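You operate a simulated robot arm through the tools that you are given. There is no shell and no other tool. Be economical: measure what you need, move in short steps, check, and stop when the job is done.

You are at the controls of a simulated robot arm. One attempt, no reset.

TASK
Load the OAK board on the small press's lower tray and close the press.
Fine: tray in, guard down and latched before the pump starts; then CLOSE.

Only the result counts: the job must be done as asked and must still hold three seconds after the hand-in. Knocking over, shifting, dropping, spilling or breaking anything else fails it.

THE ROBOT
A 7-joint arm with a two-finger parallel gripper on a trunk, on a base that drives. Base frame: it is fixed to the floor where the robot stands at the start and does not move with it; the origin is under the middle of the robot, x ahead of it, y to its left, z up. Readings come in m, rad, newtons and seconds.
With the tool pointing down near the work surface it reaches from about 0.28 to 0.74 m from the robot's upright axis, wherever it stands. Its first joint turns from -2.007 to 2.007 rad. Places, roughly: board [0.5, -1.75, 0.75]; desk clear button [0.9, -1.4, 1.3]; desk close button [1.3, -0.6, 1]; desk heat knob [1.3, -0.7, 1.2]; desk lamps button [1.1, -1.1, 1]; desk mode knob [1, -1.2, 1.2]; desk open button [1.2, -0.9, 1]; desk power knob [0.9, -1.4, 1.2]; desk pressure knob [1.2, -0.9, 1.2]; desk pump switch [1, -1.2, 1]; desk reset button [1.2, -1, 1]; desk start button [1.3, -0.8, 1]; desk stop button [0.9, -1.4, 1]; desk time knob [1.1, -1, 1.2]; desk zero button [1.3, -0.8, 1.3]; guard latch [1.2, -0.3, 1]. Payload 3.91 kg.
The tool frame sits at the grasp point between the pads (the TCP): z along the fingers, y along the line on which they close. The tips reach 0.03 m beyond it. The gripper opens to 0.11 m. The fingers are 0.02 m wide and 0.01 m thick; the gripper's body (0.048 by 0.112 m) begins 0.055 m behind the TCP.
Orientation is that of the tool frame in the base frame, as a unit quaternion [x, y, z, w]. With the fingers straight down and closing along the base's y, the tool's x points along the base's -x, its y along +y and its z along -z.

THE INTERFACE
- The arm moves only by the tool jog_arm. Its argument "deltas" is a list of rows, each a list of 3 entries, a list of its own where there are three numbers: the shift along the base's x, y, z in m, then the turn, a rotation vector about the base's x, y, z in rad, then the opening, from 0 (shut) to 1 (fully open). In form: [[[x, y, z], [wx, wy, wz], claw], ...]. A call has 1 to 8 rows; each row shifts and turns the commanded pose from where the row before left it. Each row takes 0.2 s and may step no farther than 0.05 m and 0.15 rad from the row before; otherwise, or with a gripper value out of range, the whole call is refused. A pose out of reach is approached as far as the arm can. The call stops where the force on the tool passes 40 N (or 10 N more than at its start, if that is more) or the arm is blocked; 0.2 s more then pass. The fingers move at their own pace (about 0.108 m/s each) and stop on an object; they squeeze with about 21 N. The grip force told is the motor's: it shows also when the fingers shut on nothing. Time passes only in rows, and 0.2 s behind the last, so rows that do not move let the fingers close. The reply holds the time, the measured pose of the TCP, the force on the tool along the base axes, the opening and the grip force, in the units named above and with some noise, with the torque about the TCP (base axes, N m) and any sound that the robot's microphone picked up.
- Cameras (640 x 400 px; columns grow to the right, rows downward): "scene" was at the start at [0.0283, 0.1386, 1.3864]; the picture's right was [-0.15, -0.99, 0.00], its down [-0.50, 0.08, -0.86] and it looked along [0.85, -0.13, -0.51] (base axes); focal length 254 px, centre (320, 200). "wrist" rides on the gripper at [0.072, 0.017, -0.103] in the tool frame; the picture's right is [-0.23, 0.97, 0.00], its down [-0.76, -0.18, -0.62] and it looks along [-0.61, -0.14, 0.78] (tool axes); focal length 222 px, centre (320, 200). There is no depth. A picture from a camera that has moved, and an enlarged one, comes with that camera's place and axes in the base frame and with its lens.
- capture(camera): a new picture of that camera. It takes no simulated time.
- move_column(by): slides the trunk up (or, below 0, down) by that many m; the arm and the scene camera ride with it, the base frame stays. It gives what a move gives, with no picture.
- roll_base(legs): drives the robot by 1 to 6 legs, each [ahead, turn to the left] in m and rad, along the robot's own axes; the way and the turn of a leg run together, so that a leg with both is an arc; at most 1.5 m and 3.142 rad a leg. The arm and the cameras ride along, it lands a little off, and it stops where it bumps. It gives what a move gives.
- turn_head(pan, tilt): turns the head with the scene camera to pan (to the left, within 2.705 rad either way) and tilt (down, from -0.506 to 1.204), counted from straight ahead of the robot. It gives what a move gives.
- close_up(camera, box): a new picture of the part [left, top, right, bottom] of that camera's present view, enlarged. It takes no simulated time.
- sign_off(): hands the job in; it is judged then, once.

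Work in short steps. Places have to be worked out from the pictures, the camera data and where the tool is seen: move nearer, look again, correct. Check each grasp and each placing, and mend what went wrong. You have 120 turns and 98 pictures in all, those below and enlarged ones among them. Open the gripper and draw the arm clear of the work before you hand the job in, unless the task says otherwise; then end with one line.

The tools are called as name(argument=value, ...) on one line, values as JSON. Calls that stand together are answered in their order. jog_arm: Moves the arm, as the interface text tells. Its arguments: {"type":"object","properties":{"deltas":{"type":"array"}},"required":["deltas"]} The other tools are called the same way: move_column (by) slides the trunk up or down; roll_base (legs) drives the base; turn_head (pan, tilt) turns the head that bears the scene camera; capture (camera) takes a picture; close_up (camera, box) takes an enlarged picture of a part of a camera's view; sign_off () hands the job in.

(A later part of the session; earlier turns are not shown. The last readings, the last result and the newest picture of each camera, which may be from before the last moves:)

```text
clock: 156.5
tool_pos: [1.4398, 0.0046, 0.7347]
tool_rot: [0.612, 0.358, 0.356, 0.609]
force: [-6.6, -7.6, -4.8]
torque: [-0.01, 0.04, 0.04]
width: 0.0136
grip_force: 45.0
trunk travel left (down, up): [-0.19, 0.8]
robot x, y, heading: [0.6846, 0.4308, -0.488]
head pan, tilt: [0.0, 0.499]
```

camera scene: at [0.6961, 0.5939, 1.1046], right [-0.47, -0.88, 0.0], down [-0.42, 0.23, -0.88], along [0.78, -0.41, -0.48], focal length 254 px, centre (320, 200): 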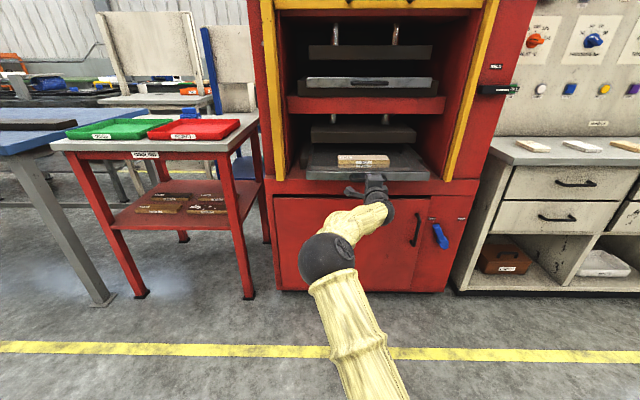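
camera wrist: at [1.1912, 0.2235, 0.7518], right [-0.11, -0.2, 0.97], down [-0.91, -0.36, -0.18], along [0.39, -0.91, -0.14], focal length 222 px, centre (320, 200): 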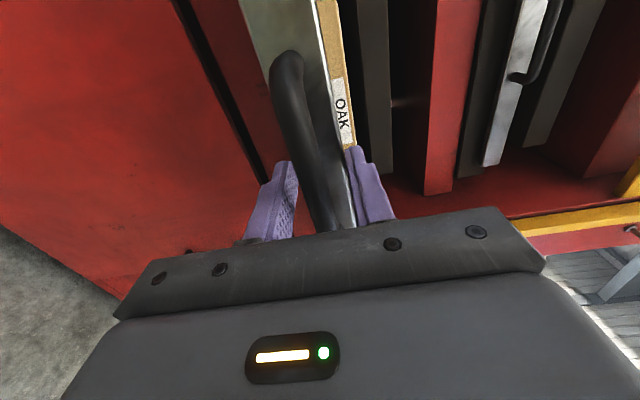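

About 2.5 cm remains. I push on until the stop.

jog_arm(deltas=[[[0.0088, -0.0048, 0], [0, 0, 0], 0.0], [[0.0088, -0.0048, 0], [0, 0, 0], 0.0], [[0.0053, -0.0029, 0], [0, 0, 0], 0.0], [[0.0035, -0.0019, 0], [0, 0, 0], 0.0]])

capture(camera="scene")

close_up(camera="scene", box=[270, 80, 470, 220])

```text
clock: 157.5
tool_pos: [1.4663, -0.0109, 0.7331]
tool_rot: [0.612, 0.358, 0.357, 0.608]
force: [-13.7, 6.9, -1.7]
torque: [0.0, 0.02, 0.84]
width: 0.0134
grip_force: 45.3
trunk travel left (down, up): [-0.19, 0.8]
robot x, y, heading: [0.6862, 0.4274, -0.487]
head pan, tilt: [0.0, 0.499]
stopped in row 4: the force on the tool passed its limit at 54 N (the readings are from after the stop); the commanded pose is now the measured one
```

```text
34 pictures are left
camera scene: at [0.7807, 0.5498, 1.1047], right [-0.47, -0.88, 0.0], down [-0.42, 0.22, -0.88], along [0.78, -0.41, -0.48], focal length 254 px, centre (320, 200)
```

scene: 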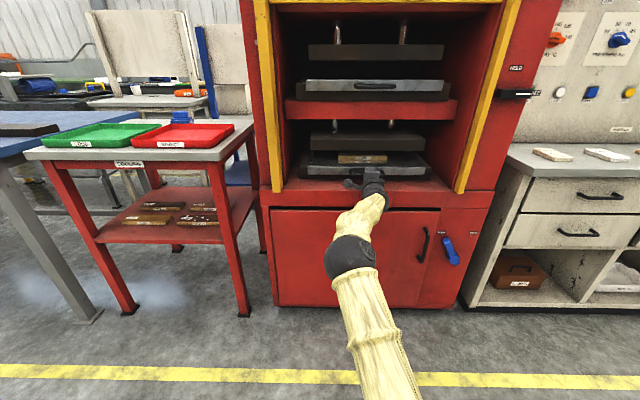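

```text
2.86 times, centred on (370, 150) of scene
camera zoom: at [0.7807, 0.5498, 1.1047], right [-0.47, -0.88, 0.0], down [-0.42, 0.22, -0.88], along [0.78, -0.41, -0.48], focal length 726 px, centre (177, 343)
```

zoom: 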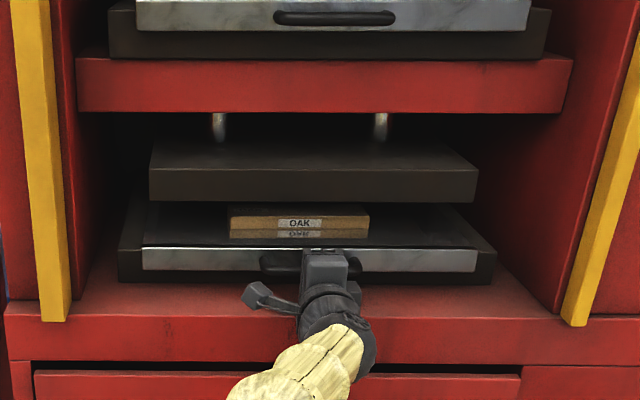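

The tray is fully home, flush like the upper one, with OAK lying under the platen. I release, back the base out, and raise the trunk to the guard handle (estimated at (1.415, 0.01, 1.26)).

jog_arm(deltas=[[[0, 0, 0], [0, 0, 0], 0.4], [[0, 0, 0], [0, 0, 0], 0.4], [[-0.0177, 0.0093, 0], [0, 0, 0], 0.4], [[-0.0265, 0.014, 0], [0, 0, 0], 0.4]])

roll_base(legs=[[-0.15, 0]])

move_column(by=0.5)

capture(camera="wrist")

capture(camera="scene")

```text
clock: 158.5
tool_pos: [1.4236, 0.0143, 0.7329]
tool_rot: [0.613, 0.359, 0.356, 0.607]
force: [0.3, -0.8, 0.2]
torque: [-0.01, -0.02, 0.0]
width: 0.0439
grip_force: 0.0
trunk travel left (down, up): [-0.19, 0.8]
robot x, y, heading: [0.6871, 0.4284, -0.49]
head pan, tilt: [0.0, 0.499]
```

```text
clock: 160.1
tool_pos: [1.2875, 0.0847, 0.7334]
tool_rot: [0.613, 0.358, 0.355, 0.608]
force: [-0.1, -0.6, 0.1]
torque: [0.01, 0.01, -0.01]
width: 0.0439
grip_force: 0.0
trunk travel left (down, up): [-0.19, 0.8]
robot x, y, heading: [0.551, 0.4998, -0.487]
head pan, tilt: [0.0, 0.499]
```

```text
refused: 0.5 is not a number from -0.4 to 0.4
```

```text
32 pictures are left
camera wrist: at [1.2312, 0.1981, 0.7502], right [-0.11, -0.2, 0.97], down [-0.92, -0.36, -0.17], along [0.38, -0.91, -0.15], focal length 222 px, centre (320, 200)
```

wrist: 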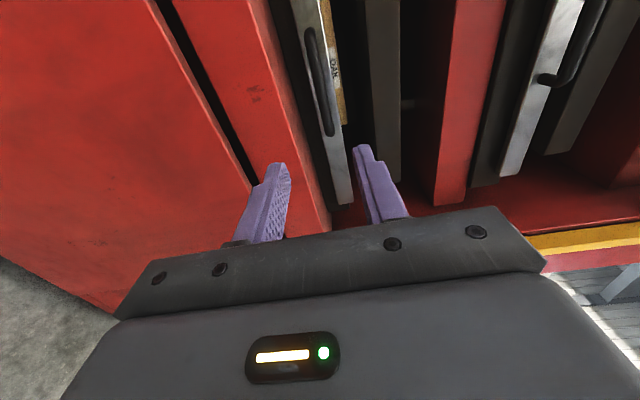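

```text
31 pictures are left
camera scene: at [0.6467, 0.621, 1.1045], right [-0.47, -0.88, 0.0], down [-0.42, 0.23, -0.88], along [0.77, -0.41, -0.48], focal length 254 px, centre (320, 200)
```

scene: 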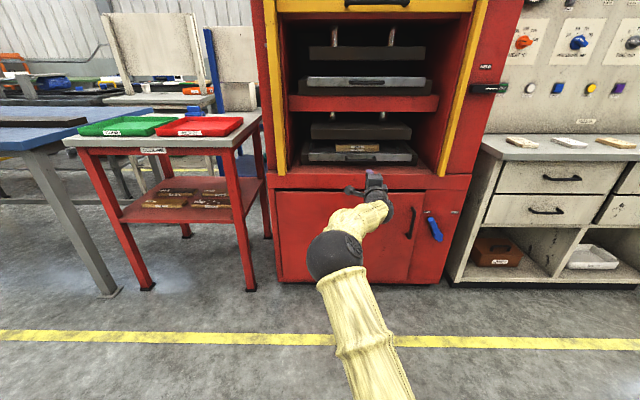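

The trunk move is limited to 0.4 m, so I do it in two. This view confirms the guard handle at z ~1.264.

move_column(by=0.4)

move_column(by=0.13)

capture(camera="wrist")

```text
clock: 163.9
tool_pos: [1.2871, 0.0852, 1.1332]
tool_rot: [0.613, 0.358, 0.355, 0.608]
force: [-0.3, 0.0, -0.1]
torque: [0.0, -0.02, -0.01]
width: 0.044
grip_force: 0.0
trunk travel left (down, up): [-0.59, 0.4]
robot x, y, heading: [0.5459, 0.5043, -0.488]
head pan, tilt: [0.0, 0.499]
```

```text
clock: 165.5
tool_pos: [1.2873, 0.0834, 1.2617]
tool_rot: [0.613, 0.358, 0.355, 0.608]
force: [-0.4, 0.5, -0.1]
torque: [0.01, 0.0, -0.01]
width: 0.0438
grip_force: 0.0
trunk travel left (down, up): [-0.72, 0.27]
robot x, y, heading: [0.5491, 0.5026, -0.488]
head pan, tilt: [0.0, 0.499]
```

```text
30 pictures are left
camera wrist: at [1.2314, 0.1981, 1.2801], right [-0.11, -0.2, 0.97], down [-0.92, -0.36, -0.17], along [0.38, -0.91, -0.15], focal length 222 px, centre (320, 200)
```

wrist: 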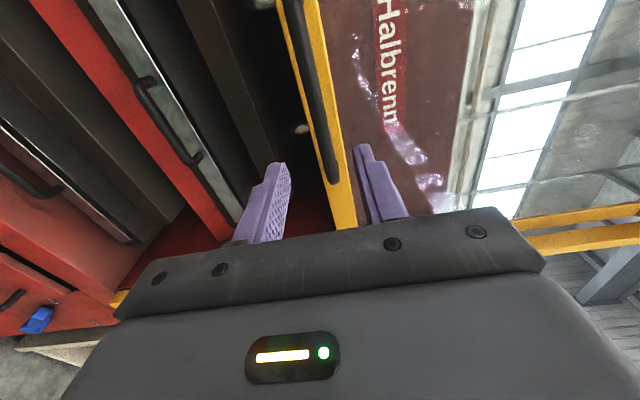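

The guard handle lies squarely ahead between the fingers, roughly 0.14 m away. I advance 0.11 m and look.

jog_arm(deltas=[[[0.0354, -0.0187, 0], [0, 0, 0], 0.4], [[0.0354, -0.0187, 0], [0, 0, 0], 0.4], [[0.0221, -0.0117, 0], [0, 0, 0], 0.4]])

capture(camera="wrist")

```text
clock: 166.3
tool_pos: [1.3795, 0.0311, 1.2618]
tool_rot: [0.615, 0.355, 0.356, 0.608]
force: [-0.3, 0.1, -0.1]
torque: [0.01, 0.01, 0.01]
width: 0.0437
grip_force: 0.1
trunk travel left (down, up): [-0.72, 0.27]
robot x, y, heading: [0.5461, 0.5034, -0.49]
head pan, tilt: [0.0, 0.499]
```

```text
29 pictures are left
camera wrist: at [1.3231, 0.1455, 1.2801], right [-0.11, -0.21, 0.97], down [-0.92, -0.35, -0.18], along [0.38, -0.91, -0.15], focal length 222 px, centre (320, 200)
```

wrist: 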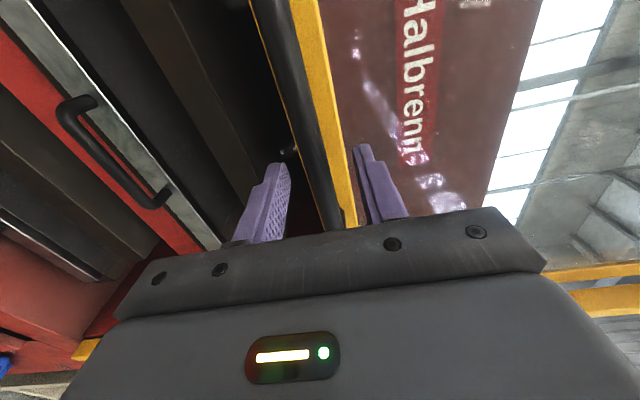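

The bar is ~2.4 cm ahead of the grasp point at the right height. I advance 2 cm and close.

jog_arm(deltas=[[[0.0097, -0.0052, 0], [0, 0, 0], 0.4], [[0.0062, -0.0033, 0], [0, 0, 0], 0.4], [[0, 0, 0], [0, 0, 0], 0.0], [[0, 0, 0], [0, 0, 0], 0.0], [[0, 0, 0], [0, 0, 0], 0.0]])

capture(camera="wrist")

```text
clock: 167.5
tool_pos: [1.3797, 0.0358, 1.2631]
tool_rot: [0.612, 0.358, 0.356, 0.609]
force: [-2.2, 1.8, -2.3]
torque: [0.12, 0.09, -0.24]
width: 0.0155
grip_force: 45.3
out of reach, approached as far as the arm can: row 1, 2
trunk travel left (down, up): [-0.72, 0.27]
robot x, y, heading: [0.5482, 0.4999, -0.488]
head pan, tilt: [0.0, 0.499]
```

```text
28 pictures are left
camera wrist: at [1.3237, 0.1492, 1.2805], right [-0.11, -0.2, 0.97], down [-0.92, -0.36, -0.17], along [0.38, -0.91, -0.15], focal length 222 px, centre (320, 200)
```

wrist: 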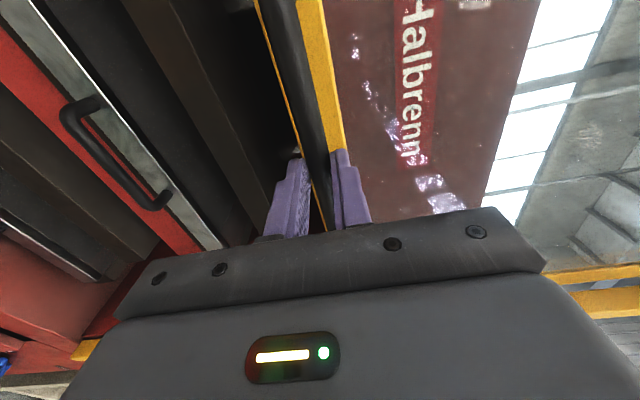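

It's gripped but only near the tips with the arm at full reach. I reopen, roll forward 2.5 cm, and grip deeper.

jog_arm(deltas=[[[0, 0, 0], [0, 0, 0], 0.4], [[0, 0, 0], [0, 0, 0], 0.4]])

roll_base(legs=[[0.025, 0]])

jog_arm(deltas=[[[0, 0, 0], [0, 0, 0], 0.0], [[0, 0, 0], [0, 0, 0], 0.0], [[0, 0, 0], [0, 0, 0], 0.0]])

```text
clock: 168.1
tool_pos: [1.3804, 0.0342, 1.2629]
tool_rot: [0.613, 0.358, 0.356, 0.608]
force: [0.4, 0.0, -0.4]
torque: [-0.03, 0.0, -0.03]
width: 0.0441
grip_force: 0.0
trunk travel left (down, up): [-0.72, 0.27]
robot x, y, heading: [0.5487, 0.5022, -0.489]
head pan, tilt: [0.0, 0.499]
```

```text
clock: 168.9
tool_pos: [1.4027, 0.0237, 1.2617]
tool_rot: [0.613, 0.358, 0.356, 0.608]
force: [0.5, 0.8, 0.5]
torque: [0.02, -0.02, -0.02]
width: 0.0441
grip_force: 0.0
trunk travel left (down, up): [-0.72, 0.27]
robot x, y, heading: [0.5673, 0.4882, -0.483]
head pan, tilt: [0.0, 0.499]
```

```text
clock: 169.7
tool_pos: [1.4001, 0.0243, 1.2632]
tool_rot: [0.613, 0.358, 0.355, 0.609]
force: [-2.2, 1.0, -1.1]
torque: [0.01, 0.03, -0.08]
width: 0.0156
grip_force: 45.7
trunk travel left (down, up): [-0.72, 0.27]
robot x, y, heading: [0.5702, 0.4918, -0.487]
head pan, tilt: [0.0, 0.499]
```

Firm grip on the guard handle. I lower it with the trunk, a short test first.

move_column(by=-0.06)

capture(camera="scene")

```text
clock: 170.7
tool_pos: [1.4014, 0.0246, 1.2026]
tool_rot: [0.614, 0.358, 0.355, 0.607]
force: [-4.8, 2.8, -3.0]
torque: [-0.02, -0.07, 0.45]
width: 0.0158
grip_force: 45.3
trunk travel left (down, up): [-0.66, 0.33]
robot x, y, heading: [0.5705, 0.4893, -0.49]
head pan, tilt: [0.0, 0.499]
```

```text
27 pictures are left
camera scene: at [0.6679, 0.6097, 1.5743], right [-0.47, -0.88, 0.0], down [-0.42, 0.23, -0.88], along [0.77, -0.41, -0.48], focal length 254 px, centre (320, 200)
```

scene: 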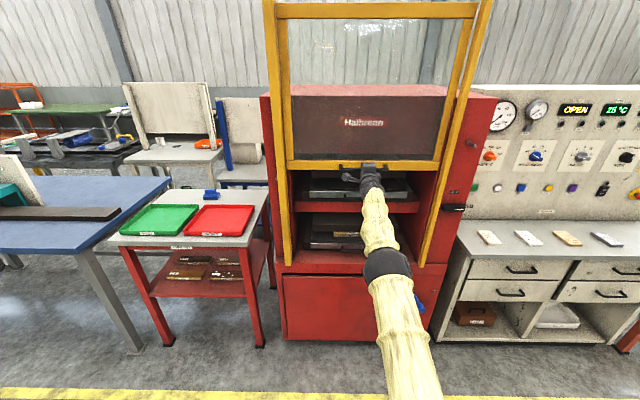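

The guard slides down easily. I continue in stages.

move_column(by=-0.3)

move_column(by=-0.08)

capture(camera="scene")

```text
clock: 173.7
tool_pos: [1.4008, 0.0238, 0.9024]
tool_rot: [0.613, 0.357, 0.355, 0.609]
force: [-1.6, 2.0, 0.0]
torque: [-0.05, -0.04, 0.19]
width: 0.0158
grip_force: 44.8
trunk travel left (down, up): [-0.36, 0.63]
robot x, y, heading: [0.5682, 0.4911, -0.491]
head pan, tilt: [0.0, 0.499]
```

```text
clock: 174.9
tool_pos: [1.4021, 0.0239, 0.8207]
tool_rot: [0.613, 0.358, 0.356, 0.608]
force: [-6.0, 3.2, -2.6]
torque: [0.04, -0.09, 0.31]
width: 0.0155
grip_force: 44.9
trunk travel left (down, up): [-0.28, 0.71]
robot x, y, heading: [0.5723, 0.4909, -0.488]
head pan, tilt: [0.0, 0.499]
```

```text
26 pictures are left
camera scene: at [0.668, 0.6098, 1.1944], right [-0.47, -0.88, 0.0], down [-0.42, 0.22, -0.88], along [0.77, -0.41, -0.48], focal length 254 px, centre (320, 200)
```

scene: 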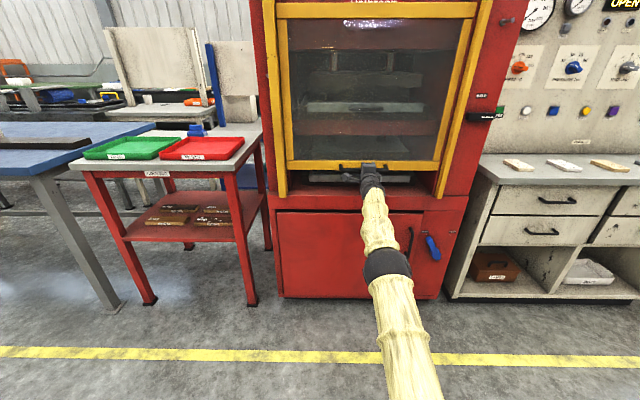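

About 8–10 cm of travel is left. I lower 5 cm with the trunk, then feel for the stop with the arm.

move_column(by=-0.05)

jog_arm(deltas=[[[0, 0, -0.01], [0, 0, 0], 0.0], [[0, 0, -0.01], [0, 0, 0], 0.0], [[0, 0, -0.01], [0, 0, 0], 0.0], [[0, 0, -0.01], [0, 0, 0], 0.0], [[0, 0, -0.01], [0, 0, 0], 0.0]])

capture(camera="scene")

```text
clock: 175.8
tool_pos: [1.4012, 0.024, 0.7713]
tool_rot: [0.613, 0.358, 0.356, 0.608]
force: [-6.7, 4.7, -2.1]
torque: [-0.02, -0.11, 0.32]
width: 0.0155
grip_force: 45.2
trunk travel left (down, up): [-0.23, 0.76]
robot x, y, heading: [0.5722, 0.4923, -0.485]
head pan, tilt: [0.0, 0.499]
```

```text
clock: 177.0
tool_pos: [1.4019, 0.0241, 0.7239]
tool_rot: [0.613, 0.359, 0.356, 0.608]
force: [-4.1, 4.2, 1.1]
torque: [0.01, 0.01, 0.1]
width: 0.0158
grip_force: 45.2
trunk travel left (down, up): [-0.23, 0.76]
robot x, y, heading: [0.5731, 0.4924, -0.488]
head pan, tilt: [0.0, 0.499]
```

```text
25 pictures are left
camera scene: at [0.6679, 0.6099, 1.1445], right [-0.47, -0.88, 0.0], down [-0.42, 0.22, -0.88], along [0.78, -0.41, -0.48], focal length 254 px, centre (320, 200)
```

scene: 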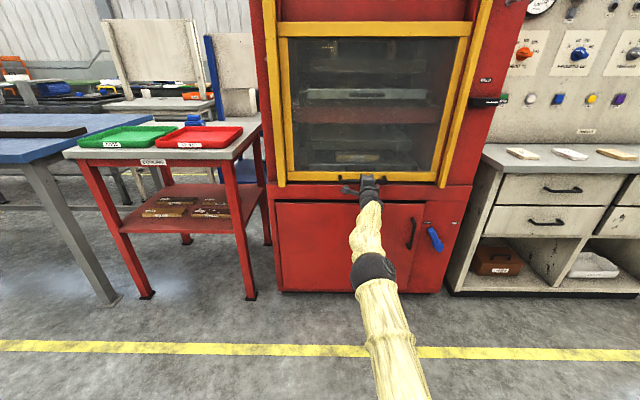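

Nearly at the bottom. I keep lowering until it meets its stop.

jog_arm(deltas=[[[0, 0, -0.008], [0, 0, 0], 0.0], [[0, 0, -0.008], [0, 0, 0], 0.0], [[0, 0, -0.008], [0, 0, 0], 0.0], [[0, 0, -0.008], [0, 0, 0], 0.0], [[0, 0, -0.008], [0, 0, 0], 0.0]])

close_up(camera="scene", box=[250, 20, 520, 200])

```text
clock: 177.6
tool_pos: [1.401, 0.0238, 0.7199]
tool_rot: [0.609, 0.357, 0.357, 0.612]
force: [-3.8, 1.5, 2.0]
torque: [-0.04, 0.09, 0.0]
width: 0.0158
grip_force: 44.8
trunk travel left (down, up): [-0.23, 0.76]
robot x, y, heading: [0.5692, 0.4894, -0.494]
head pan, tilt: [0.0, 0.499]
stopped in row 2: the force on the tool passed its limit at 47 N (the readings are from after the stop); the commanded pose is now the measured one
```

```text
2.22 times, centred on (385, 110) of scene
camera zoom: at [0.6681, 0.6097, 1.1443], right [-0.47, -0.88, 0.0], down [-0.42, 0.22, -0.88], along [0.78, -0.41, -0.48], focal length 565 px, centre (176, 400)
```

zoom: 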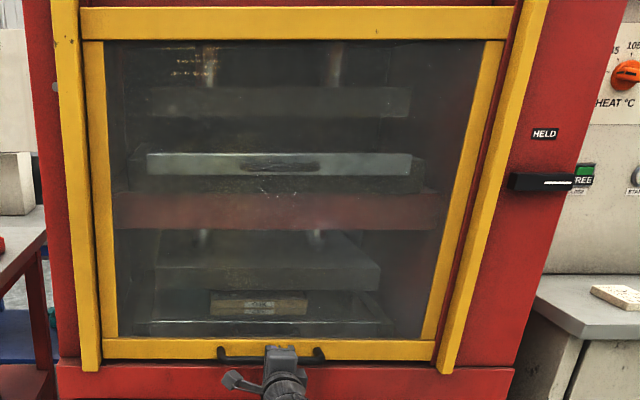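

The guard is at its stop. I release it, retreat, and raise the trunk to the latch's height. I triangulated the latch pivot at about (1.231, -0.343, 1.020).

jog_arm(deltas=[[[0, 0, 0], [0, 0, 0], 0.4], [[0, 0, 0], [0, 0, 0], 0.4], [[-0.0309, 0.0164, 0], [0, 0, 0], 0.4], [[-0.0309, 0.0164, 0], [0, 0, 0], 0.4], [[-0.0309, 0.0164, 0], [0, 0, 0], 0.4]])

roll_base(legs=[[-0.22, 0]])

move_column(by=0.3)

roll_base(legs=[[0, -1.27], [0.42, 0], [0, 1.27]])

capture(camera="scene")

capture(camera="wrist")

```text
clock: 178.8
tool_pos: [1.4026, 0.0241, 0.7179]
tool_rot: [0.609, 0.357, 0.358, 0.611]
force: [-0.6, -0.3, -0.1]
torque: [0.02, -0.02, -0.04]
width: 0.0442
grip_force: 0.0
out of reach, approached as far as the arm can: row 3, 4, 5
trunk travel left (down, up): [-0.23, 0.76]
robot x, y, heading: [0.5695, 0.4926, -0.491]
head pan, tilt: [0.0, 0.499]
```

```text
clock: 180.7
tool_pos: [1.2036, 0.1291, 0.7189]
tool_rot: [0.609, 0.357, 0.358, 0.611]
force: [0.3, -0.1, 0.6]
torque: [-0.03, 0.0, 0.01]
width: 0.0441
grip_force: 0.1
trunk travel left (down, up): [-0.23, 0.76]
robot x, y, heading: [0.3706, 0.5969, -0.492]
head pan, tilt: [0.0, 0.499]
```

```text
clock: 183.7
tool_pos: [1.2032, 0.1288, 1.0184]
tool_rot: [0.609, 0.357, 0.358, 0.611]
force: [0.3, -0.1, -0.3]
torque: [0.03, 0.01, 0.0]
width: 0.0442
grip_force: 0.0
trunk travel left (down, up): [-0.53, 0.46]
robot x, y, heading: [0.3739, 0.5967, -0.489]
head pan, tilt: [0.0, 0.499]
```

```text
clock: 195.7
tool_pos: [1.1314, -0.2739, 1.0178]
tool_rot: [0.607, 0.361, 0.362, 0.609]
force: [0.1, 0.2, 0.4]
torque: [-0.02, 0.0, 0.01]
width: 0.0442
grip_force: 0.1
trunk travel left (down, up): [-0.53, 0.46]
robot x, y, heading: [0.2938, 0.1817, -0.473]
head pan, tilt: [0.0, 0.499]
```

```text
23 pictures are left
camera scene: at [0.3901, 0.3007, 1.4445], right [-0.46, -0.89, 0.0], down [-0.43, 0.22, -0.88], along [0.78, -0.4, -0.48], focal length 254 px, centre (320, 200)
```

scene: 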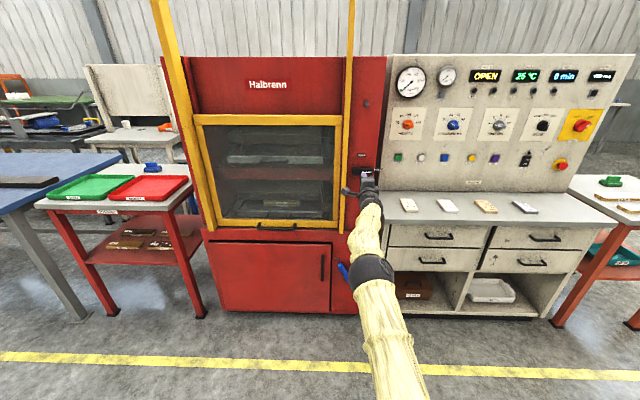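

```text
22 pictures are left
camera wrist: at [1.0727, -0.162, 1.0347], right [-0.11, -0.2, 0.97], down [-0.91, -0.37, -0.18], along [0.4, -0.91, -0.14], focal length 222 px, centre (320, 200)
```

wrist: 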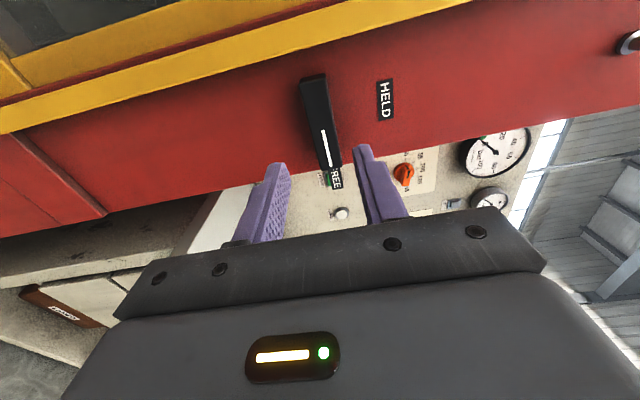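

The guard stays down. The latch bar is 0.12–0.14 m ahead at z ~1.017. To leave room for the twist, I bring the arm into a better posture: raise and retract it, lower the trunk, then roll forward.

jog_arm(deltas=[[[0, 0, 0.04], [0, 0, 0], 0.6], [[0, 0, 0.04], [0, 0, 0], 0.6], [[-0.04, 0.014, 0], [0, 0, 0], 0.6], [[-0.04, 0.014, 0], [0, 0, 0], 0.6], [[-0.031, 0.01, 0], [0, 0, 0], 0.6]])

move_column(by=-0.08)

roll_base(legs=[[0.15, 0]])

capture(camera="wrist")

```text
clock: 196.9
tool_pos: [1.1316, -0.2751, 1.0897]
tool_rot: [0.605, 0.362, 0.366, 0.608]
force: [-0.8, -0.3, 0.0]
torque: [0.01, 0.0, 0.0]
width: 0.0662
grip_force: 0.0
out of reach, approached as far as the arm can: row 2, 3, 4, 5
trunk travel left (down, up): [-0.53, 0.46]
robot x, y, heading: [0.2938, 0.1812, -0.476]
head pan, tilt: [0.0, 0.499]
```

```text
clock: 198.1
tool_pos: [1.1312, -0.2739, 1.0105]
tool_rot: [0.605, 0.363, 0.365, 0.608]
force: [0.1, 0.1, 1.0]
torque: [0.01, -0.01, -0.02]
width: 0.0659
grip_force: 0.2
trunk travel left (down, up): [-0.45, 0.54]
robot x, y, heading: [0.2943, 0.1794, -0.478]
head pan, tilt: [0.0, 0.499]
```

```text
clock: 199.4
tool_pos: [1.2259, -0.3223, 1.01]
tool_rot: [0.605, 0.362, 0.365, 0.607]
force: [-33.1, 19.1, -0.9]
torque: [0.71, 1.32, -0.37]
width: 0.0666
grip_force: 0.7
trunk travel left (down, up): [-0.45, 0.54]
robot x, y, heading: [0.3901, 0.1273, -0.477]
head pan, tilt: [0.0, 0.499]
stopped in leg 1: the force on the tool passed its limit at 666 N (the readings are from after the stop); the commanded pose is now the measured one
```

```text
21 pictures are left
camera wrist: at [1.1678, -0.2106, 1.0271], right [-0.11, -0.2, 0.97], down [-0.91, -0.38, -0.18], along [0.41, -0.9, -0.14], focal length 222 px, centre (320, 200)
```

wrist: 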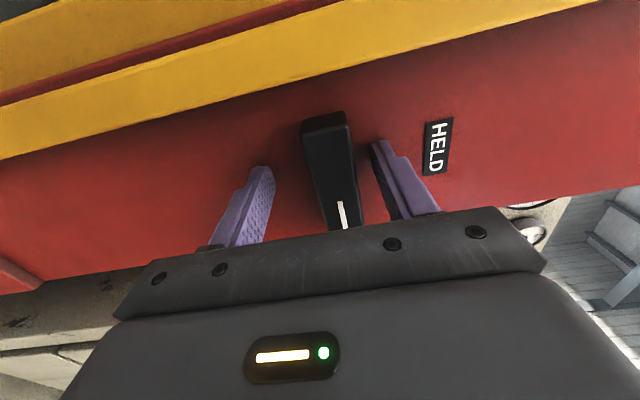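

I mis-sequenced: the arm had refused to retract, so the roll bumped the fingertips against the press face. Nothing looks displaced, and the fingers straddle the latch bar. I ease back 5 mm, raise 8 mm to centre, and close on the bar.

jog_arm(deltas=[[[-0.0053, 0.0028, 0], [0, 0, 0], 0.6], [[-0.0019, -0.0035, 0.008], [0, 0, 0], 0.6], [[0, 0, 0], [0, 0, 0], 0.0], [[0, 0, 0], [0, 0, 0], 0.0], [[0, 0, 0], [0, 0, 0], 0.0]])

capture(camera="wrist")

capture(camera="scene")

```text
clock: 200.6
tool_pos: [1.2226, -0.3265, 1.0203]
tool_rot: [0.605, 0.363, 0.366, 0.607]
force: [25.6, -15.6, 33.1]
torque: [0.18, 0.75, 0.03]
width: 0.0246
grip_force: 44.5
out of reach, approached as far as the arm can: row 1
trunk travel left (down, up): [-0.45, 0.54]
robot x, y, heading: [0.3902, 0.128, -0.475]
head pan, tilt: [0.0, 0.499]
```

```text
20 pictures are left
camera wrist: at [1.164, -0.2129, 1.0362], right [-0.11, -0.2, 0.97], down [-0.91, -0.38, -0.18], along [0.41, -0.9, -0.14], focal length 222 px, centre (320, 200)
```

wrist: 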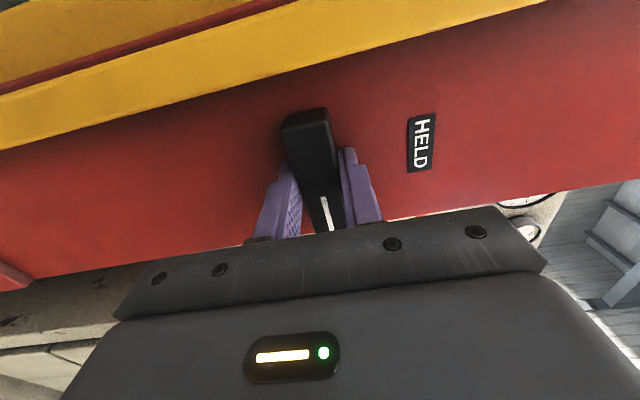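

```text
19 pictures are left
camera scene: at [0.4885, 0.2496, 1.365], right [-0.46, -0.89, 0.0], down [-0.43, 0.22, -0.88], along [0.78, -0.4, -0.48], focal length 254 px, centre (320, 200)
```

scene: 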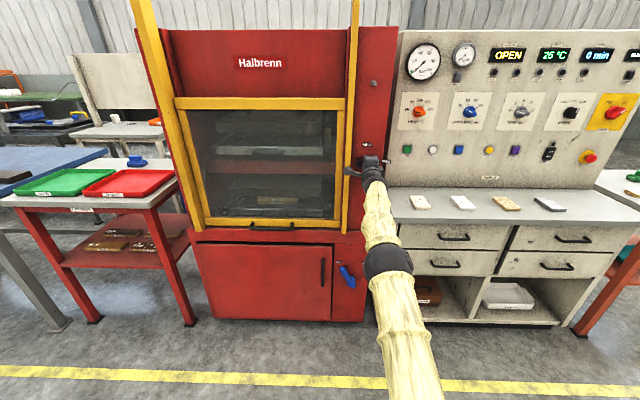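

The bar is gripped (0.0246 m). I relieve the residual load with a small shift, then twist the tool counter-clockwise (as seen facing the press) to bring the mark up to HELD.

jog_arm(deltas=[[[0.003, -0.0016, 0.004], [0, 0, 0], 0.0], [[0, 0, 0], [0, 0, 0], 0.0]])

jog_arm(deltas=[[[0, 0, 0], [-0.088, 0.047, 0], 0.0], [[0, 0, 0], [-0.088, 0.047, 0], 0.0], [[0, 0, 0], [-0.088, 0.047, 0], 0.0]])

```text
clock: 201.2
tool_pos: [1.2229, -0.3256, 1.0192]
tool_rot: [0.606, 0.364, 0.366, 0.605]
force: [3.3, -0.7, 23.0]
torque: [-0.3, -0.26, -1.41]
width: 0.0251
grip_force: 44.6
trunk travel left (down, up): [-0.45, 0.54]
robot x, y, heading: [0.3903, 0.1311, -0.48]
head pan, tilt: [0.0, 0.499]
```

```text
clock: 202.0
tool_pos: [1.2235, -0.3258, 1.019]
tool_rot: [0.546, 0.45, 0.27, 0.653]
force: [-32.6, 18.8, -1.9]
torque: [0.32, 0.59, -0.08]
width: 0.0252
grip_force: 45.4
trunk travel left (down, up): [-0.45, 0.54]
robot x, y, heading: [0.3935, 0.1301, -0.477]
head pan, tilt: [0.0, 0.499]
```

It turns freely; the tool presses the face a bit. I back off 4 mm and continue.

jog_arm(deltas=[[[-0.0044, 0.0023, 0], [0, 0, 0], 0.0], [[0, 0, 0], [-0.106, 0.056, 0], 0.0], [[0, 0, 0], [-0.106, 0.056, 0], 0.0], [[0, 0, 0], [-0.106, 0.056, 0], 0.0], [[0, 0, 0], [-0.106, 0.056, 0], 0.0], [[0, 0, 0], [-0.106, 0.056, 0], 0.0]])

capture(camera="wrist")

```text
clock: 202.5
tool_pos: [1.2241, -0.326, 1.0195]
tool_rot: [0.543, 0.456, 0.259, 0.656]
force: [-9.2, 12.2, 2.6]
torque: [0.1, 0.25, 1.24]
width: 0.0251
grip_force: 44.4
out of reach, approached as far as the arm can: row 1
trunk travel left (down, up): [-0.45, 0.54]
robot x, y, heading: [0.3906, 0.1271, -0.477]
head pan, tilt: [0.0, 0.499]
stopped in row 2: the force on the tool passed its limit at 59 N (the readings are from after the stop); the commanded pose is now the measured one
```

```text
18 pictures are left
camera wrist: at [1.1665, -0.2119, 1.0128], right [0.05, 0.08, 1.0], down [-0.92, -0.39, 0.07], along [0.39, -0.92, 0.05], focal length 222 px, centre (320, 200)
```

wrist: 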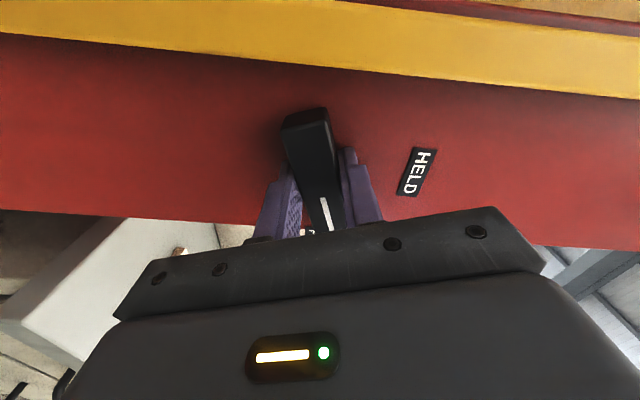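

The latch follows the tool (about 0.3 rad so far). I continue the twist in smaller steps, without the retreat that the arm can't do here.

jog_arm(deltas=[[[0, 0, 0], [-0.062, 0.033, 0], 0.0], [[0, 0, 0], [-0.062, 0.033, 0], 0.0], [[0, 0, 0], [-0.062, 0.033, 0], 0.0], [[0, 0, 0], [-0.062, 0.033, 0], 0.0]])

```text
clock: 203.5
tool_pos: [1.2241, -0.3265, 1.0194]
tool_rot: [0.474, 0.526, 0.164, 0.687]
force: [-9.6, 26.1, 2.7]
torque: [0.29, 0.56, 0.98]
width: 0.0249
grip_force: 45.1
trunk travel left (down, up): [-0.45, 0.54]
robot x, y, heading: [0.3892, 0.1254, -0.473]
head pan, tilt: [0.0, 0.499]
```

Good, about 0.6 rad done. There's a leftward load, so I shift 3 mm left while turning on.

jog_arm(deltas=[[[0.0014, 0.0027, 0], [-0.062, 0.033, 0], 0.0], [[0, 0, 0], [-0.062, 0.033, 0], 0.0], [[0, 0, 0], [-0.062, 0.033, 0], 0.0], [[0, 0, 0], [-0.062, 0.033, 0], 0.0], [[0, 0, 0], [-0.062, 0.033, 0], 0.0]])

capture(camera="wrist")

```text
clock: 204.7
tool_pos: [1.2232, -0.3286, 1.0176]
tool_rot: [0.377, 0.597, 0.039, 0.707]
force: [-10.5, 9.5, 3.9]
torque: [0.52, 1.02, 0.11]
width: 0.025
grip_force: 44.8
trunk travel left (down, up): [-0.45, 0.54]
robot x, y, heading: [0.3943, 0.1303, -0.471]
head pan, tilt: [0.0, 0.499]
```

```text
17 pictures are left
camera wrist: at [1.1587, -0.2286, 0.9682], right [0.32, 0.58, 0.75], down [-0.83, -0.21, 0.52], along [0.46, -0.79, 0.42], focal length 222 px, centre (320, 200)
```

wrist: 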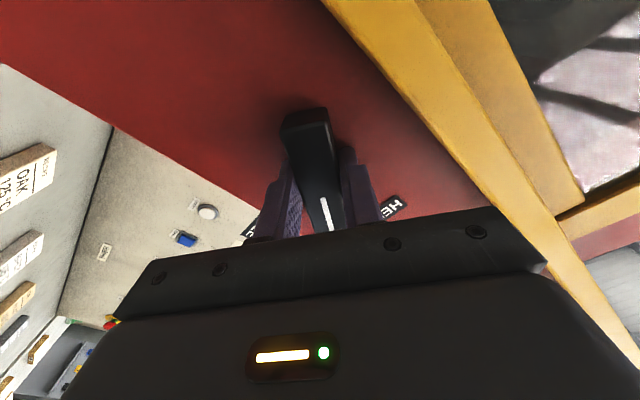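

About 0.95 rad turned; 0.62 to go.

jog_arm(deltas=[[[0, 0, 0], [-0.062, 0.033, 0], 0.0], [[0, 0, 0], [-0.062, 0.033, 0], 0.0], [[0, 0, 0], [-0.062, 0.033, 0], 0.0], [[0, 0, 0], [-0.062, 0.033, 0], 0.0], [[0, 0, 0], [-0.062, 0.033, 0], 0.0]])

jog_arm(deltas=[[[0, 0, 0], [-0.062, 0.033, 0], 0.0], [[0, 0, 0], [-0.062, 0.033, 0], 0.0], [[0, 0, 0], [-0.062, 0.033, 0], 0.0], [[0, 0, 0], [-0.062, 0.033, 0], 0.0], [[0, 0, 0], [-0.03, 0.016, 0], 0.0]])

capture(camera="wrist")

```text
clock: 205.9
tool_pos: [1.2235, -0.3284, 1.0176]
tool_rot: [0.264, 0.653, -0.084, 0.705]
force: [-17.2, 6.3, 0.9]
torque: [0.64, 1.09, -0.49]
width: 0.0253
grip_force: 45.1
trunk travel left (down, up): [-0.45, 0.54]
robot x, y, heading: [0.3892, 0.1291, -0.474]
head pan, tilt: [0.0, 0.499]
```

```text
clock: 207.1
tool_pos: [1.2223, -0.3291, 1.0174]
tool_rot: [0.159, 0.685, -0.19, 0.685]
force: [-19.3, 1.8, -3.9]
torque: [1.26, -0.57, -0.62]
width: 0.0254
grip_force: 45.0
trunk travel left (down, up): [-0.45, 0.54]
robot x, y, heading: [0.394, 0.129, -0.479]
head pan, tilt: [0.0, 0.499]
```

```text
16 pictures are left
camera wrist: at [1.1382, -0.2674, 0.9431], right [0.47, 0.86, 0.18], down [-0.62, 0.18, 0.76], along [0.62, -0.47, 0.62], focal length 222 px, centre (320, 200)
```

wrist: 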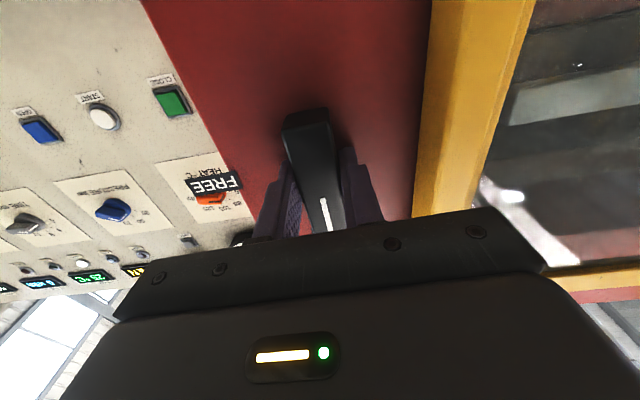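

The tool has turned a full 90° and the torque shows the end stop: the mark points up to HELD. I release and back away to check.

jog_arm(deltas=[[[0, 0, 0], [0, 0, 0], 0.6], [[0, 0, 0], [0, 0, 0], 0.6], [[0, 0, 0], [0, 0, 0], 0.6]])

roll_base(legs=[[-0.25, 0]])

capture(camera="scene")

close_up(camera="scene", box=[180, 60, 460, 240])

```text
clock: 207.9
tool_pos: [1.2251, -0.327, 1.0166]
tool_rot: [0.158, 0.686, -0.191, 0.684]
force: [-1.2, 0.7, 0.4]
torque: [-0.04, 0.02, 0.0]
width: 0.0659
grip_force: 0.0
trunk travel left (down, up): [-0.45, 0.54]
robot x, y, heading: [0.3938, 0.1262, -0.473]
head pan, tilt: [0.0, 0.499]
```

```text
clock: 210.0
tool_pos: [1.0044, -0.2101, 1.0163]
tool_rot: [0.157, 0.686, -0.19, 0.684]
force: [0.0, 0.1, -0.1]
torque: [0.0, -0.04, -0.04]
width: 0.0662
grip_force: 0.1
trunk travel left (down, up): [-0.45, 0.54]
robot x, y, heading: [0.1703, 0.2428, -0.471]
head pan, tilt: [0.0, 0.499]
```

```text
15 pictures are left
camera scene: at [0.2659, 0.3638, 1.3645], right [-0.45, -0.89, 0.0], down [-0.43, 0.22, -0.88], along [0.78, -0.4, -0.48], focal length 254 px, centre (320, 200)
```

scene: 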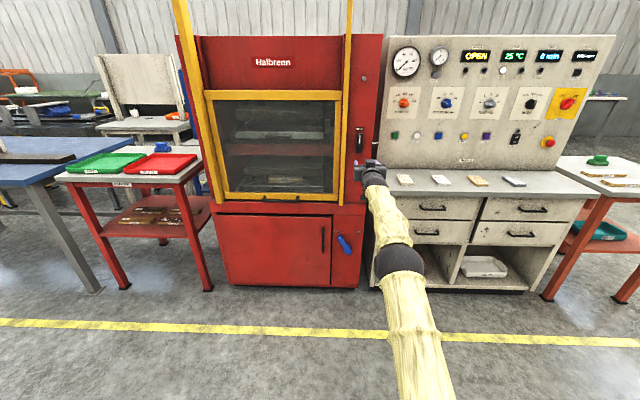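

```text
2.22 times, centred on (320, 150) of scene
camera zoom: at [0.2659, 0.3638, 1.3645], right [-0.45, -0.89, 0.0], down [-0.43, 0.22, -0.88], along [0.78, -0.4, -0.48], focal length 565 px, centre (320, 311)
```

zoom: 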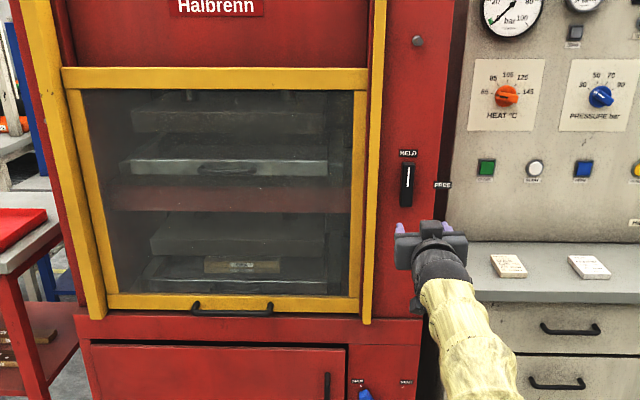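

Latch at HELD, guard down, tray in. Before the pump, I read the desk's pump switch, lamps, and the blue lever's labels.

close_up(camera="scene", box=[320, 220, 380, 260])

close_up(camera="scene", box=[375, 40, 605, 165])

```text
10.00 times, centred on (350, 240) of scene
camera zoom: at [0.2659, 0.3638, 1.3645], right [-0.45, -0.89, 0.0], down [-0.43, 0.22, -0.88], along [0.78, -0.4, -0.48], focal length 2541 px, centre (20, -200)
```

zoom: 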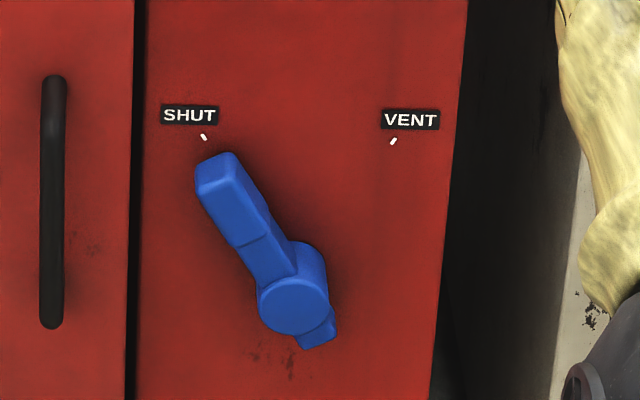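

```text
2.78 times, centred on (490, 102) of scene
camera zoom: at [0.2659, 0.3638, 1.3645], right [-0.45, -0.89, 0.0], down [-0.43, 0.22, -0.88], along [0.78, -0.4, -0.48], focal length 707 px, centre (-153, 471)
```

zoom: 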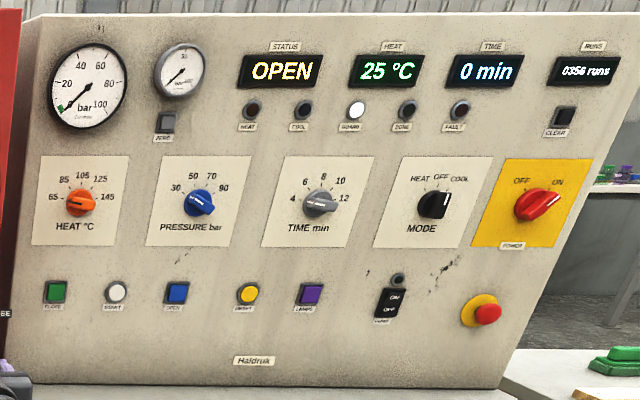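

The GUARD lamp is lit, POWER is ON and the vent valve is SHUT; the pump switch is OFF. By triangulation, the pump's ON half is at (1.010, -1.216, 1.003) and CLOSE at (1.347, -0.658, 0.999). I close the fingers and retract the arm first.

jog_arm(deltas=[[[-0.0356, 0.0182, 0], [0, 0, 0], 0.0], [[-0.0356, 0.0182, 0], [0, 0, 0], 0.0], [[-0.0356, 0.0182, 0], [0, 0, 0], 0.0], [[-0.0356, 0.0182, 0], [0, 0, 0], 0.0]])

```text
clock: 211.0
tool_pos: [0.8616, -0.1339, 1.017]
tool_rot: [0.157, 0.686, -0.189, 0.685]
force: [-0.1, -0.2, 0.1]
torque: [0.01, 0.04, 0.02]
width: 0.0003
grip_force: 21.1
trunk travel left (down, up): [-0.45, 0.54]
robot x, y, heading: [0.1712, 0.2422, -0.469]
head pan, tilt: [0.0, 0.499]
```

Retraction worked. Now I drive along the desk to stand in front of the pump switch.

roll_base(legs=[[0, -1.073], [1.0, 0], [0, 1.032]])

capture(camera="wrist")

capture(camera="scene")

```text
clock: 224.7
tool_pos: [0.8791, -1.1784, 1.0181]
tool_rot: [0.169, 0.683, -0.203, 0.681]
force: [0.0, 0.7, -0.1]
torque: [-0.03, -0.04, 0.02]
width: 0.0001
grip_force: 20.7
trunk travel left (down, up): [-0.45, 0.54]
robot x, y, heading: [0.2032, -0.7729, -0.51]
head pan, tilt: [0.0, 0.499]
```

```text
11 pictures are left
camera wrist: at [0.7957, -1.1138, 0.9426], right [0.5, 0.85, 0.18], down [-0.61, 0.2, 0.76], along [0.61, -0.49, 0.62], focal length 222 px, centre (320, 200)
```

wrist: 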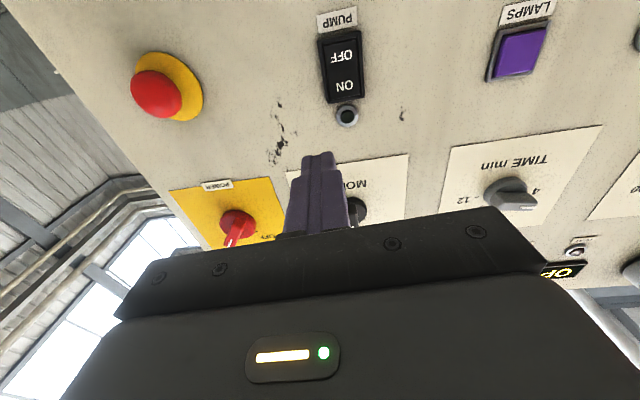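

```text
10 pictures are left
camera scene: at [0.3023, -0.6572, 1.3645], right [-0.49, -0.87, 0.0], down [-0.42, 0.23, -0.88], along [0.77, -0.43, -0.48], focal length 254 px, centre (320, 200)
```

scene: 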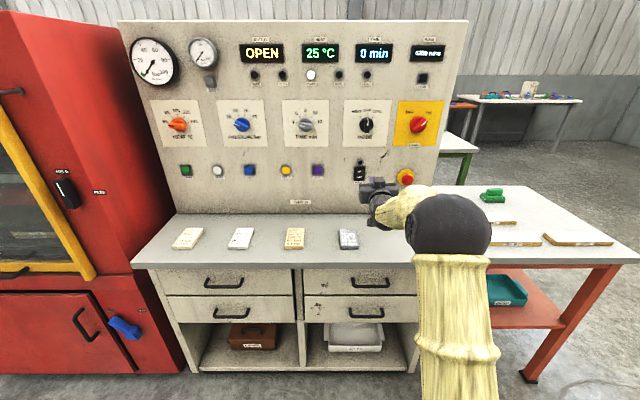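

Wrist and scene agree: the ON half is about (1.010, -1.220, 1.000). I move the fingertip 3 cm left, 1.8 cm down and forward to about 2 cm short, then check.

jog_arm(deltas=[[[0.016, 0.0272, -0.009], [0, 0, 0], 0.0], [[0.0366, -0.0215, -0.009], [0, 0, 0], 0.0], [[0.0366, -0.0215, 0], [0, 0, 0], 0.0]])

capture(camera="wrist")

```text
clock: 225.5
tool_pos: [0.9684, -1.1926, 1.0005]
tool_rot: [0.17, 0.684, -0.202, 0.68]
force: [0.3, 0.0, 0.5]
torque: [0.0, 0.02, -0.04]
width: 0.0
grip_force: 21.2
trunk travel left (down, up): [-0.45, 0.54]
robot x, y, heading: [0.2043, -0.7771, -0.508]
head pan, tilt: [0.0, 0.499]
```

```text
9 pictures are left
camera wrist: at [0.8845, -1.1289, 0.9261], right [0.5, 0.85, 0.18], down [-0.61, 0.2, 0.76], along [0.61, -0.49, 0.62], focal length 222 px, centre (320, 200)
```

wrist: 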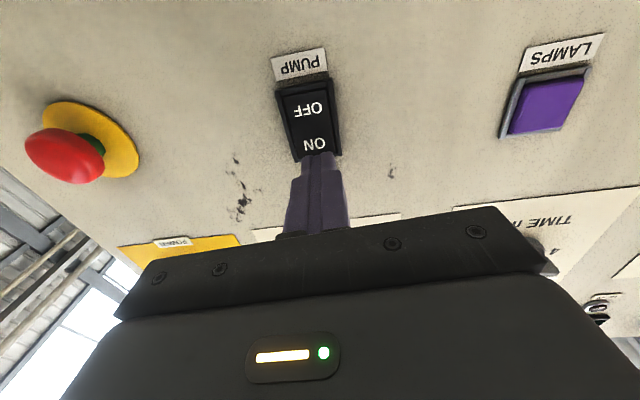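

The tip is right at the ON half. I press forward in small steps and watch the force.

jog_arm(deltas=[[[0.007, -0.0078, -0.002], [0, 0, 0], 0.0], [[0.0086, -0.0051, 0], [0, 0, 0], 0.0], [[0.0043, -0.0025, 0], [0, 0, 0], 0.0], [[0.0043, -0.0025, 0], [0, 0, 0], 0.0]])

```text
clock: 226.5
tool_pos: [0.9877, -1.2082, 0.9994]
tool_rot: [0.17, 0.685, -0.202, 0.679]
force: [-35.3, 19.8, -0.6]
torque: [0.25, 0.34, 0.17]
width: 0.0
grip_force: 21.2
trunk travel left (down, up): [-0.45, 0.54]
robot x, y, heading: [0.2001, -0.7754, -0.508]
head pan, tilt: [0.0, 0.499]
heard: click
stopped in row 4: the force on the tool passed its limit at 50 N (the readings are from after the stop); the commanded pose is now the measured one
```

A click. I back off and look at the switch and the desk displays.

jog_arm(deltas=[[[-0.0259, 0.0152, 0], [0, 0, 0], 0.0], [[-0.0345, 0.0203, 0], [0, 0, 0], 0.0], [[-0.0345, 0.0203, 0], [0, 0, 0], 0.0]])

close_up(camera="scene", box=[120, 20, 470, 210])

```text
clock: 227.3
tool_pos: [0.8975, -1.1547, 0.9955]
tool_rot: [0.17, 0.686, -0.202, 0.678]
force: [0.4, 0.1, 0.3]
torque: [0.0, 0.02, 0.01]
width: 0.0004
grip_force: 20.6
trunk travel left (down, up): [-0.45, 0.54]
robot x, y, heading: [0.2027, -0.7738, -0.505]
head pan, tilt: [0.0, 0.499]
```

```text
1.83 times, centred on (295, 115) of scene
camera zoom: at [0.3024, -0.6572, 1.3645], right [-0.49, -0.87, 0.0], down [-0.42, 0.23, -0.88], along [0.77, -0.43, -0.48], focal length 465 px, centre (366, 355)
```

zoom: 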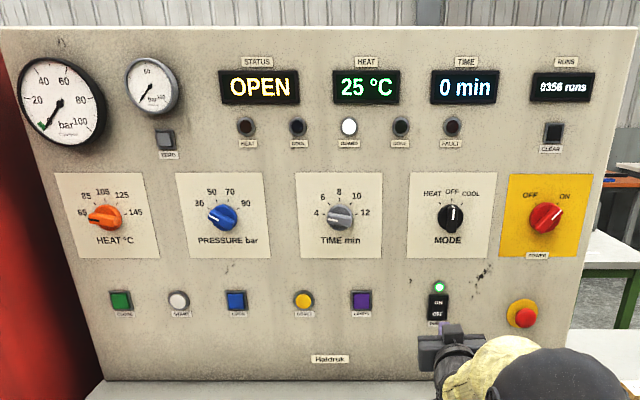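

Pump is running (green lamp). CLOSE re-measured at (1.346, -0.654, 1.000). I reverse along the desk, keeping the arm swinging on the side away from the press.

roll_base(legs=[[0, -1.59], [-0.67, 0], [0, 1.575]])

capture(camera="wrist")

```text
clock: 242.7
tool_pos: [1.224, -0.5858, 0.9943]
tool_rot: [0.173, 0.685, -0.206, 0.677]
force: [0.0, 0.0, -0.3]
torque: [0.0, 0.03, -0.01]
width: 0.0
grip_force: 20.6
trunk travel left (down, up): [-0.45, 0.54]
robot x, y, heading: [0.5302, -0.1995, -0.518]
head pan, tilt: [0.0, 0.499]
```

```text
7 pictures are left
camera wrist: at [1.1414, -0.5213, 0.9222], right [0.51, 0.84, 0.18], down [-0.61, 0.2, 0.77], along [0.61, -0.5, 0.61], focal length 222 px, centre (320, 200)
```

wrist: 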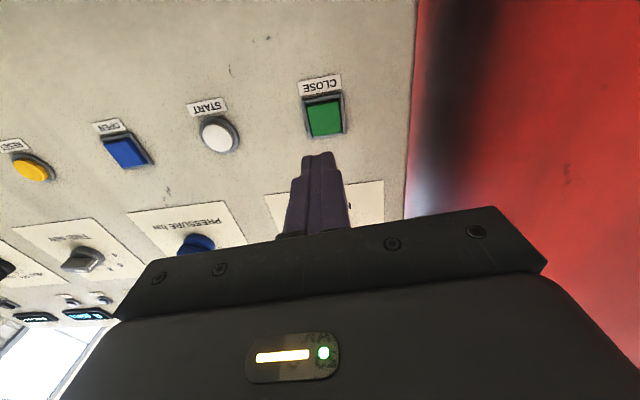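

CLOSE lies dead ahead, 0.11 m from the fingertip. I advance 9 cm with a 6 mm rise, then press in small steps.

jog_arm(deltas=[[[0.0385, -0.0212, 0.003], [0, 0, 0], 0.0], [[0.0385, -0.0212, 0.003], [0, 0, 0], 0.0], [[0.0086, -0.0052, 0], [0, 0, 0], 0.0], [[0.0043, -0.0026, 0], [0, 0, 0], 0.0], [[0.0043, -0.0026, 0], [0, 0, 0], 0.0], [[0.0043, -0.0026, 0], [0, 0, 0], 0.0], [[0.0043, -0.0026, 0], [0, 0, 0], 0.0]])

```text
clock: 244.0
tool_pos: [1.3177, -0.637, 1.0019]
tool_rot: [0.173, 0.687, -0.204, 0.676]
force: [-32.6, 16.8, -1.8]
torque: [-0.1, 0.05, 0.07]
width: 0.0002
grip_force: 21.3
trunk travel left (down, up): [-0.45, 0.54]
robot x, y, heading: [0.5304, -0.1979, -0.517]
head pan, tilt: [0.0, 0.499]
heard: click
stopped in row 6: the force on the tool passed its limit at 51 N (the readings are from after the stop); the commanded pose is now the measured one
```

A click again. I back off and check the status display and the press.

jog_arm(deltas=[[[-0.0257, 0.0155, 0], [0, 0, 0], 0.0], [[-0.0342, 0.0207, 0], [0, 0, 0], 0.0], [[-0.0342, 0.0207, 0], [0, 0, 0], 0.0], [[0, 0, 0], [0, 0, 0], 0.0]])

capture(camera="scene")

```text
clock: 245.0
tool_pos: [1.2242, -0.5824, 0.9991]
tool_rot: [0.174, 0.688, -0.204, 0.675]
force: [-0.4, 0.8, 0.8]
torque: [0.01, 0.03, 0.0]
width: 0.0004
grip_force: 21.1
trunk travel left (down, up): [-0.45, 0.54]
robot x, y, heading: [0.5343, -0.201, -0.517]
head pan, tilt: [0.0, 0.499]
```

```text
6 pictures are left
camera scene: at [0.633, -0.0834, 1.3645], right [-0.49, -0.87, 0.0], down [-0.42, 0.24, -0.88], along [0.76, -0.43, -0.48], focal length 254 px, centre (320, 200)
```

scene: 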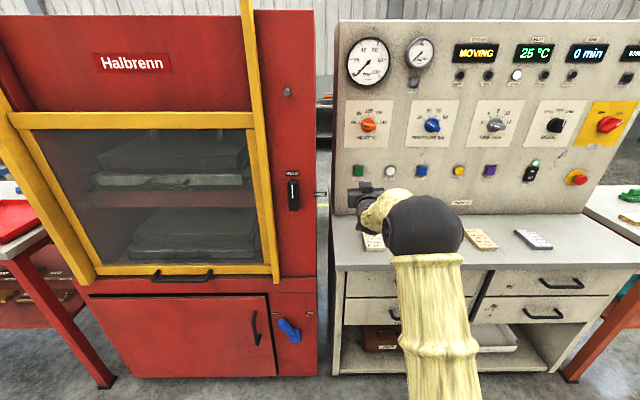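

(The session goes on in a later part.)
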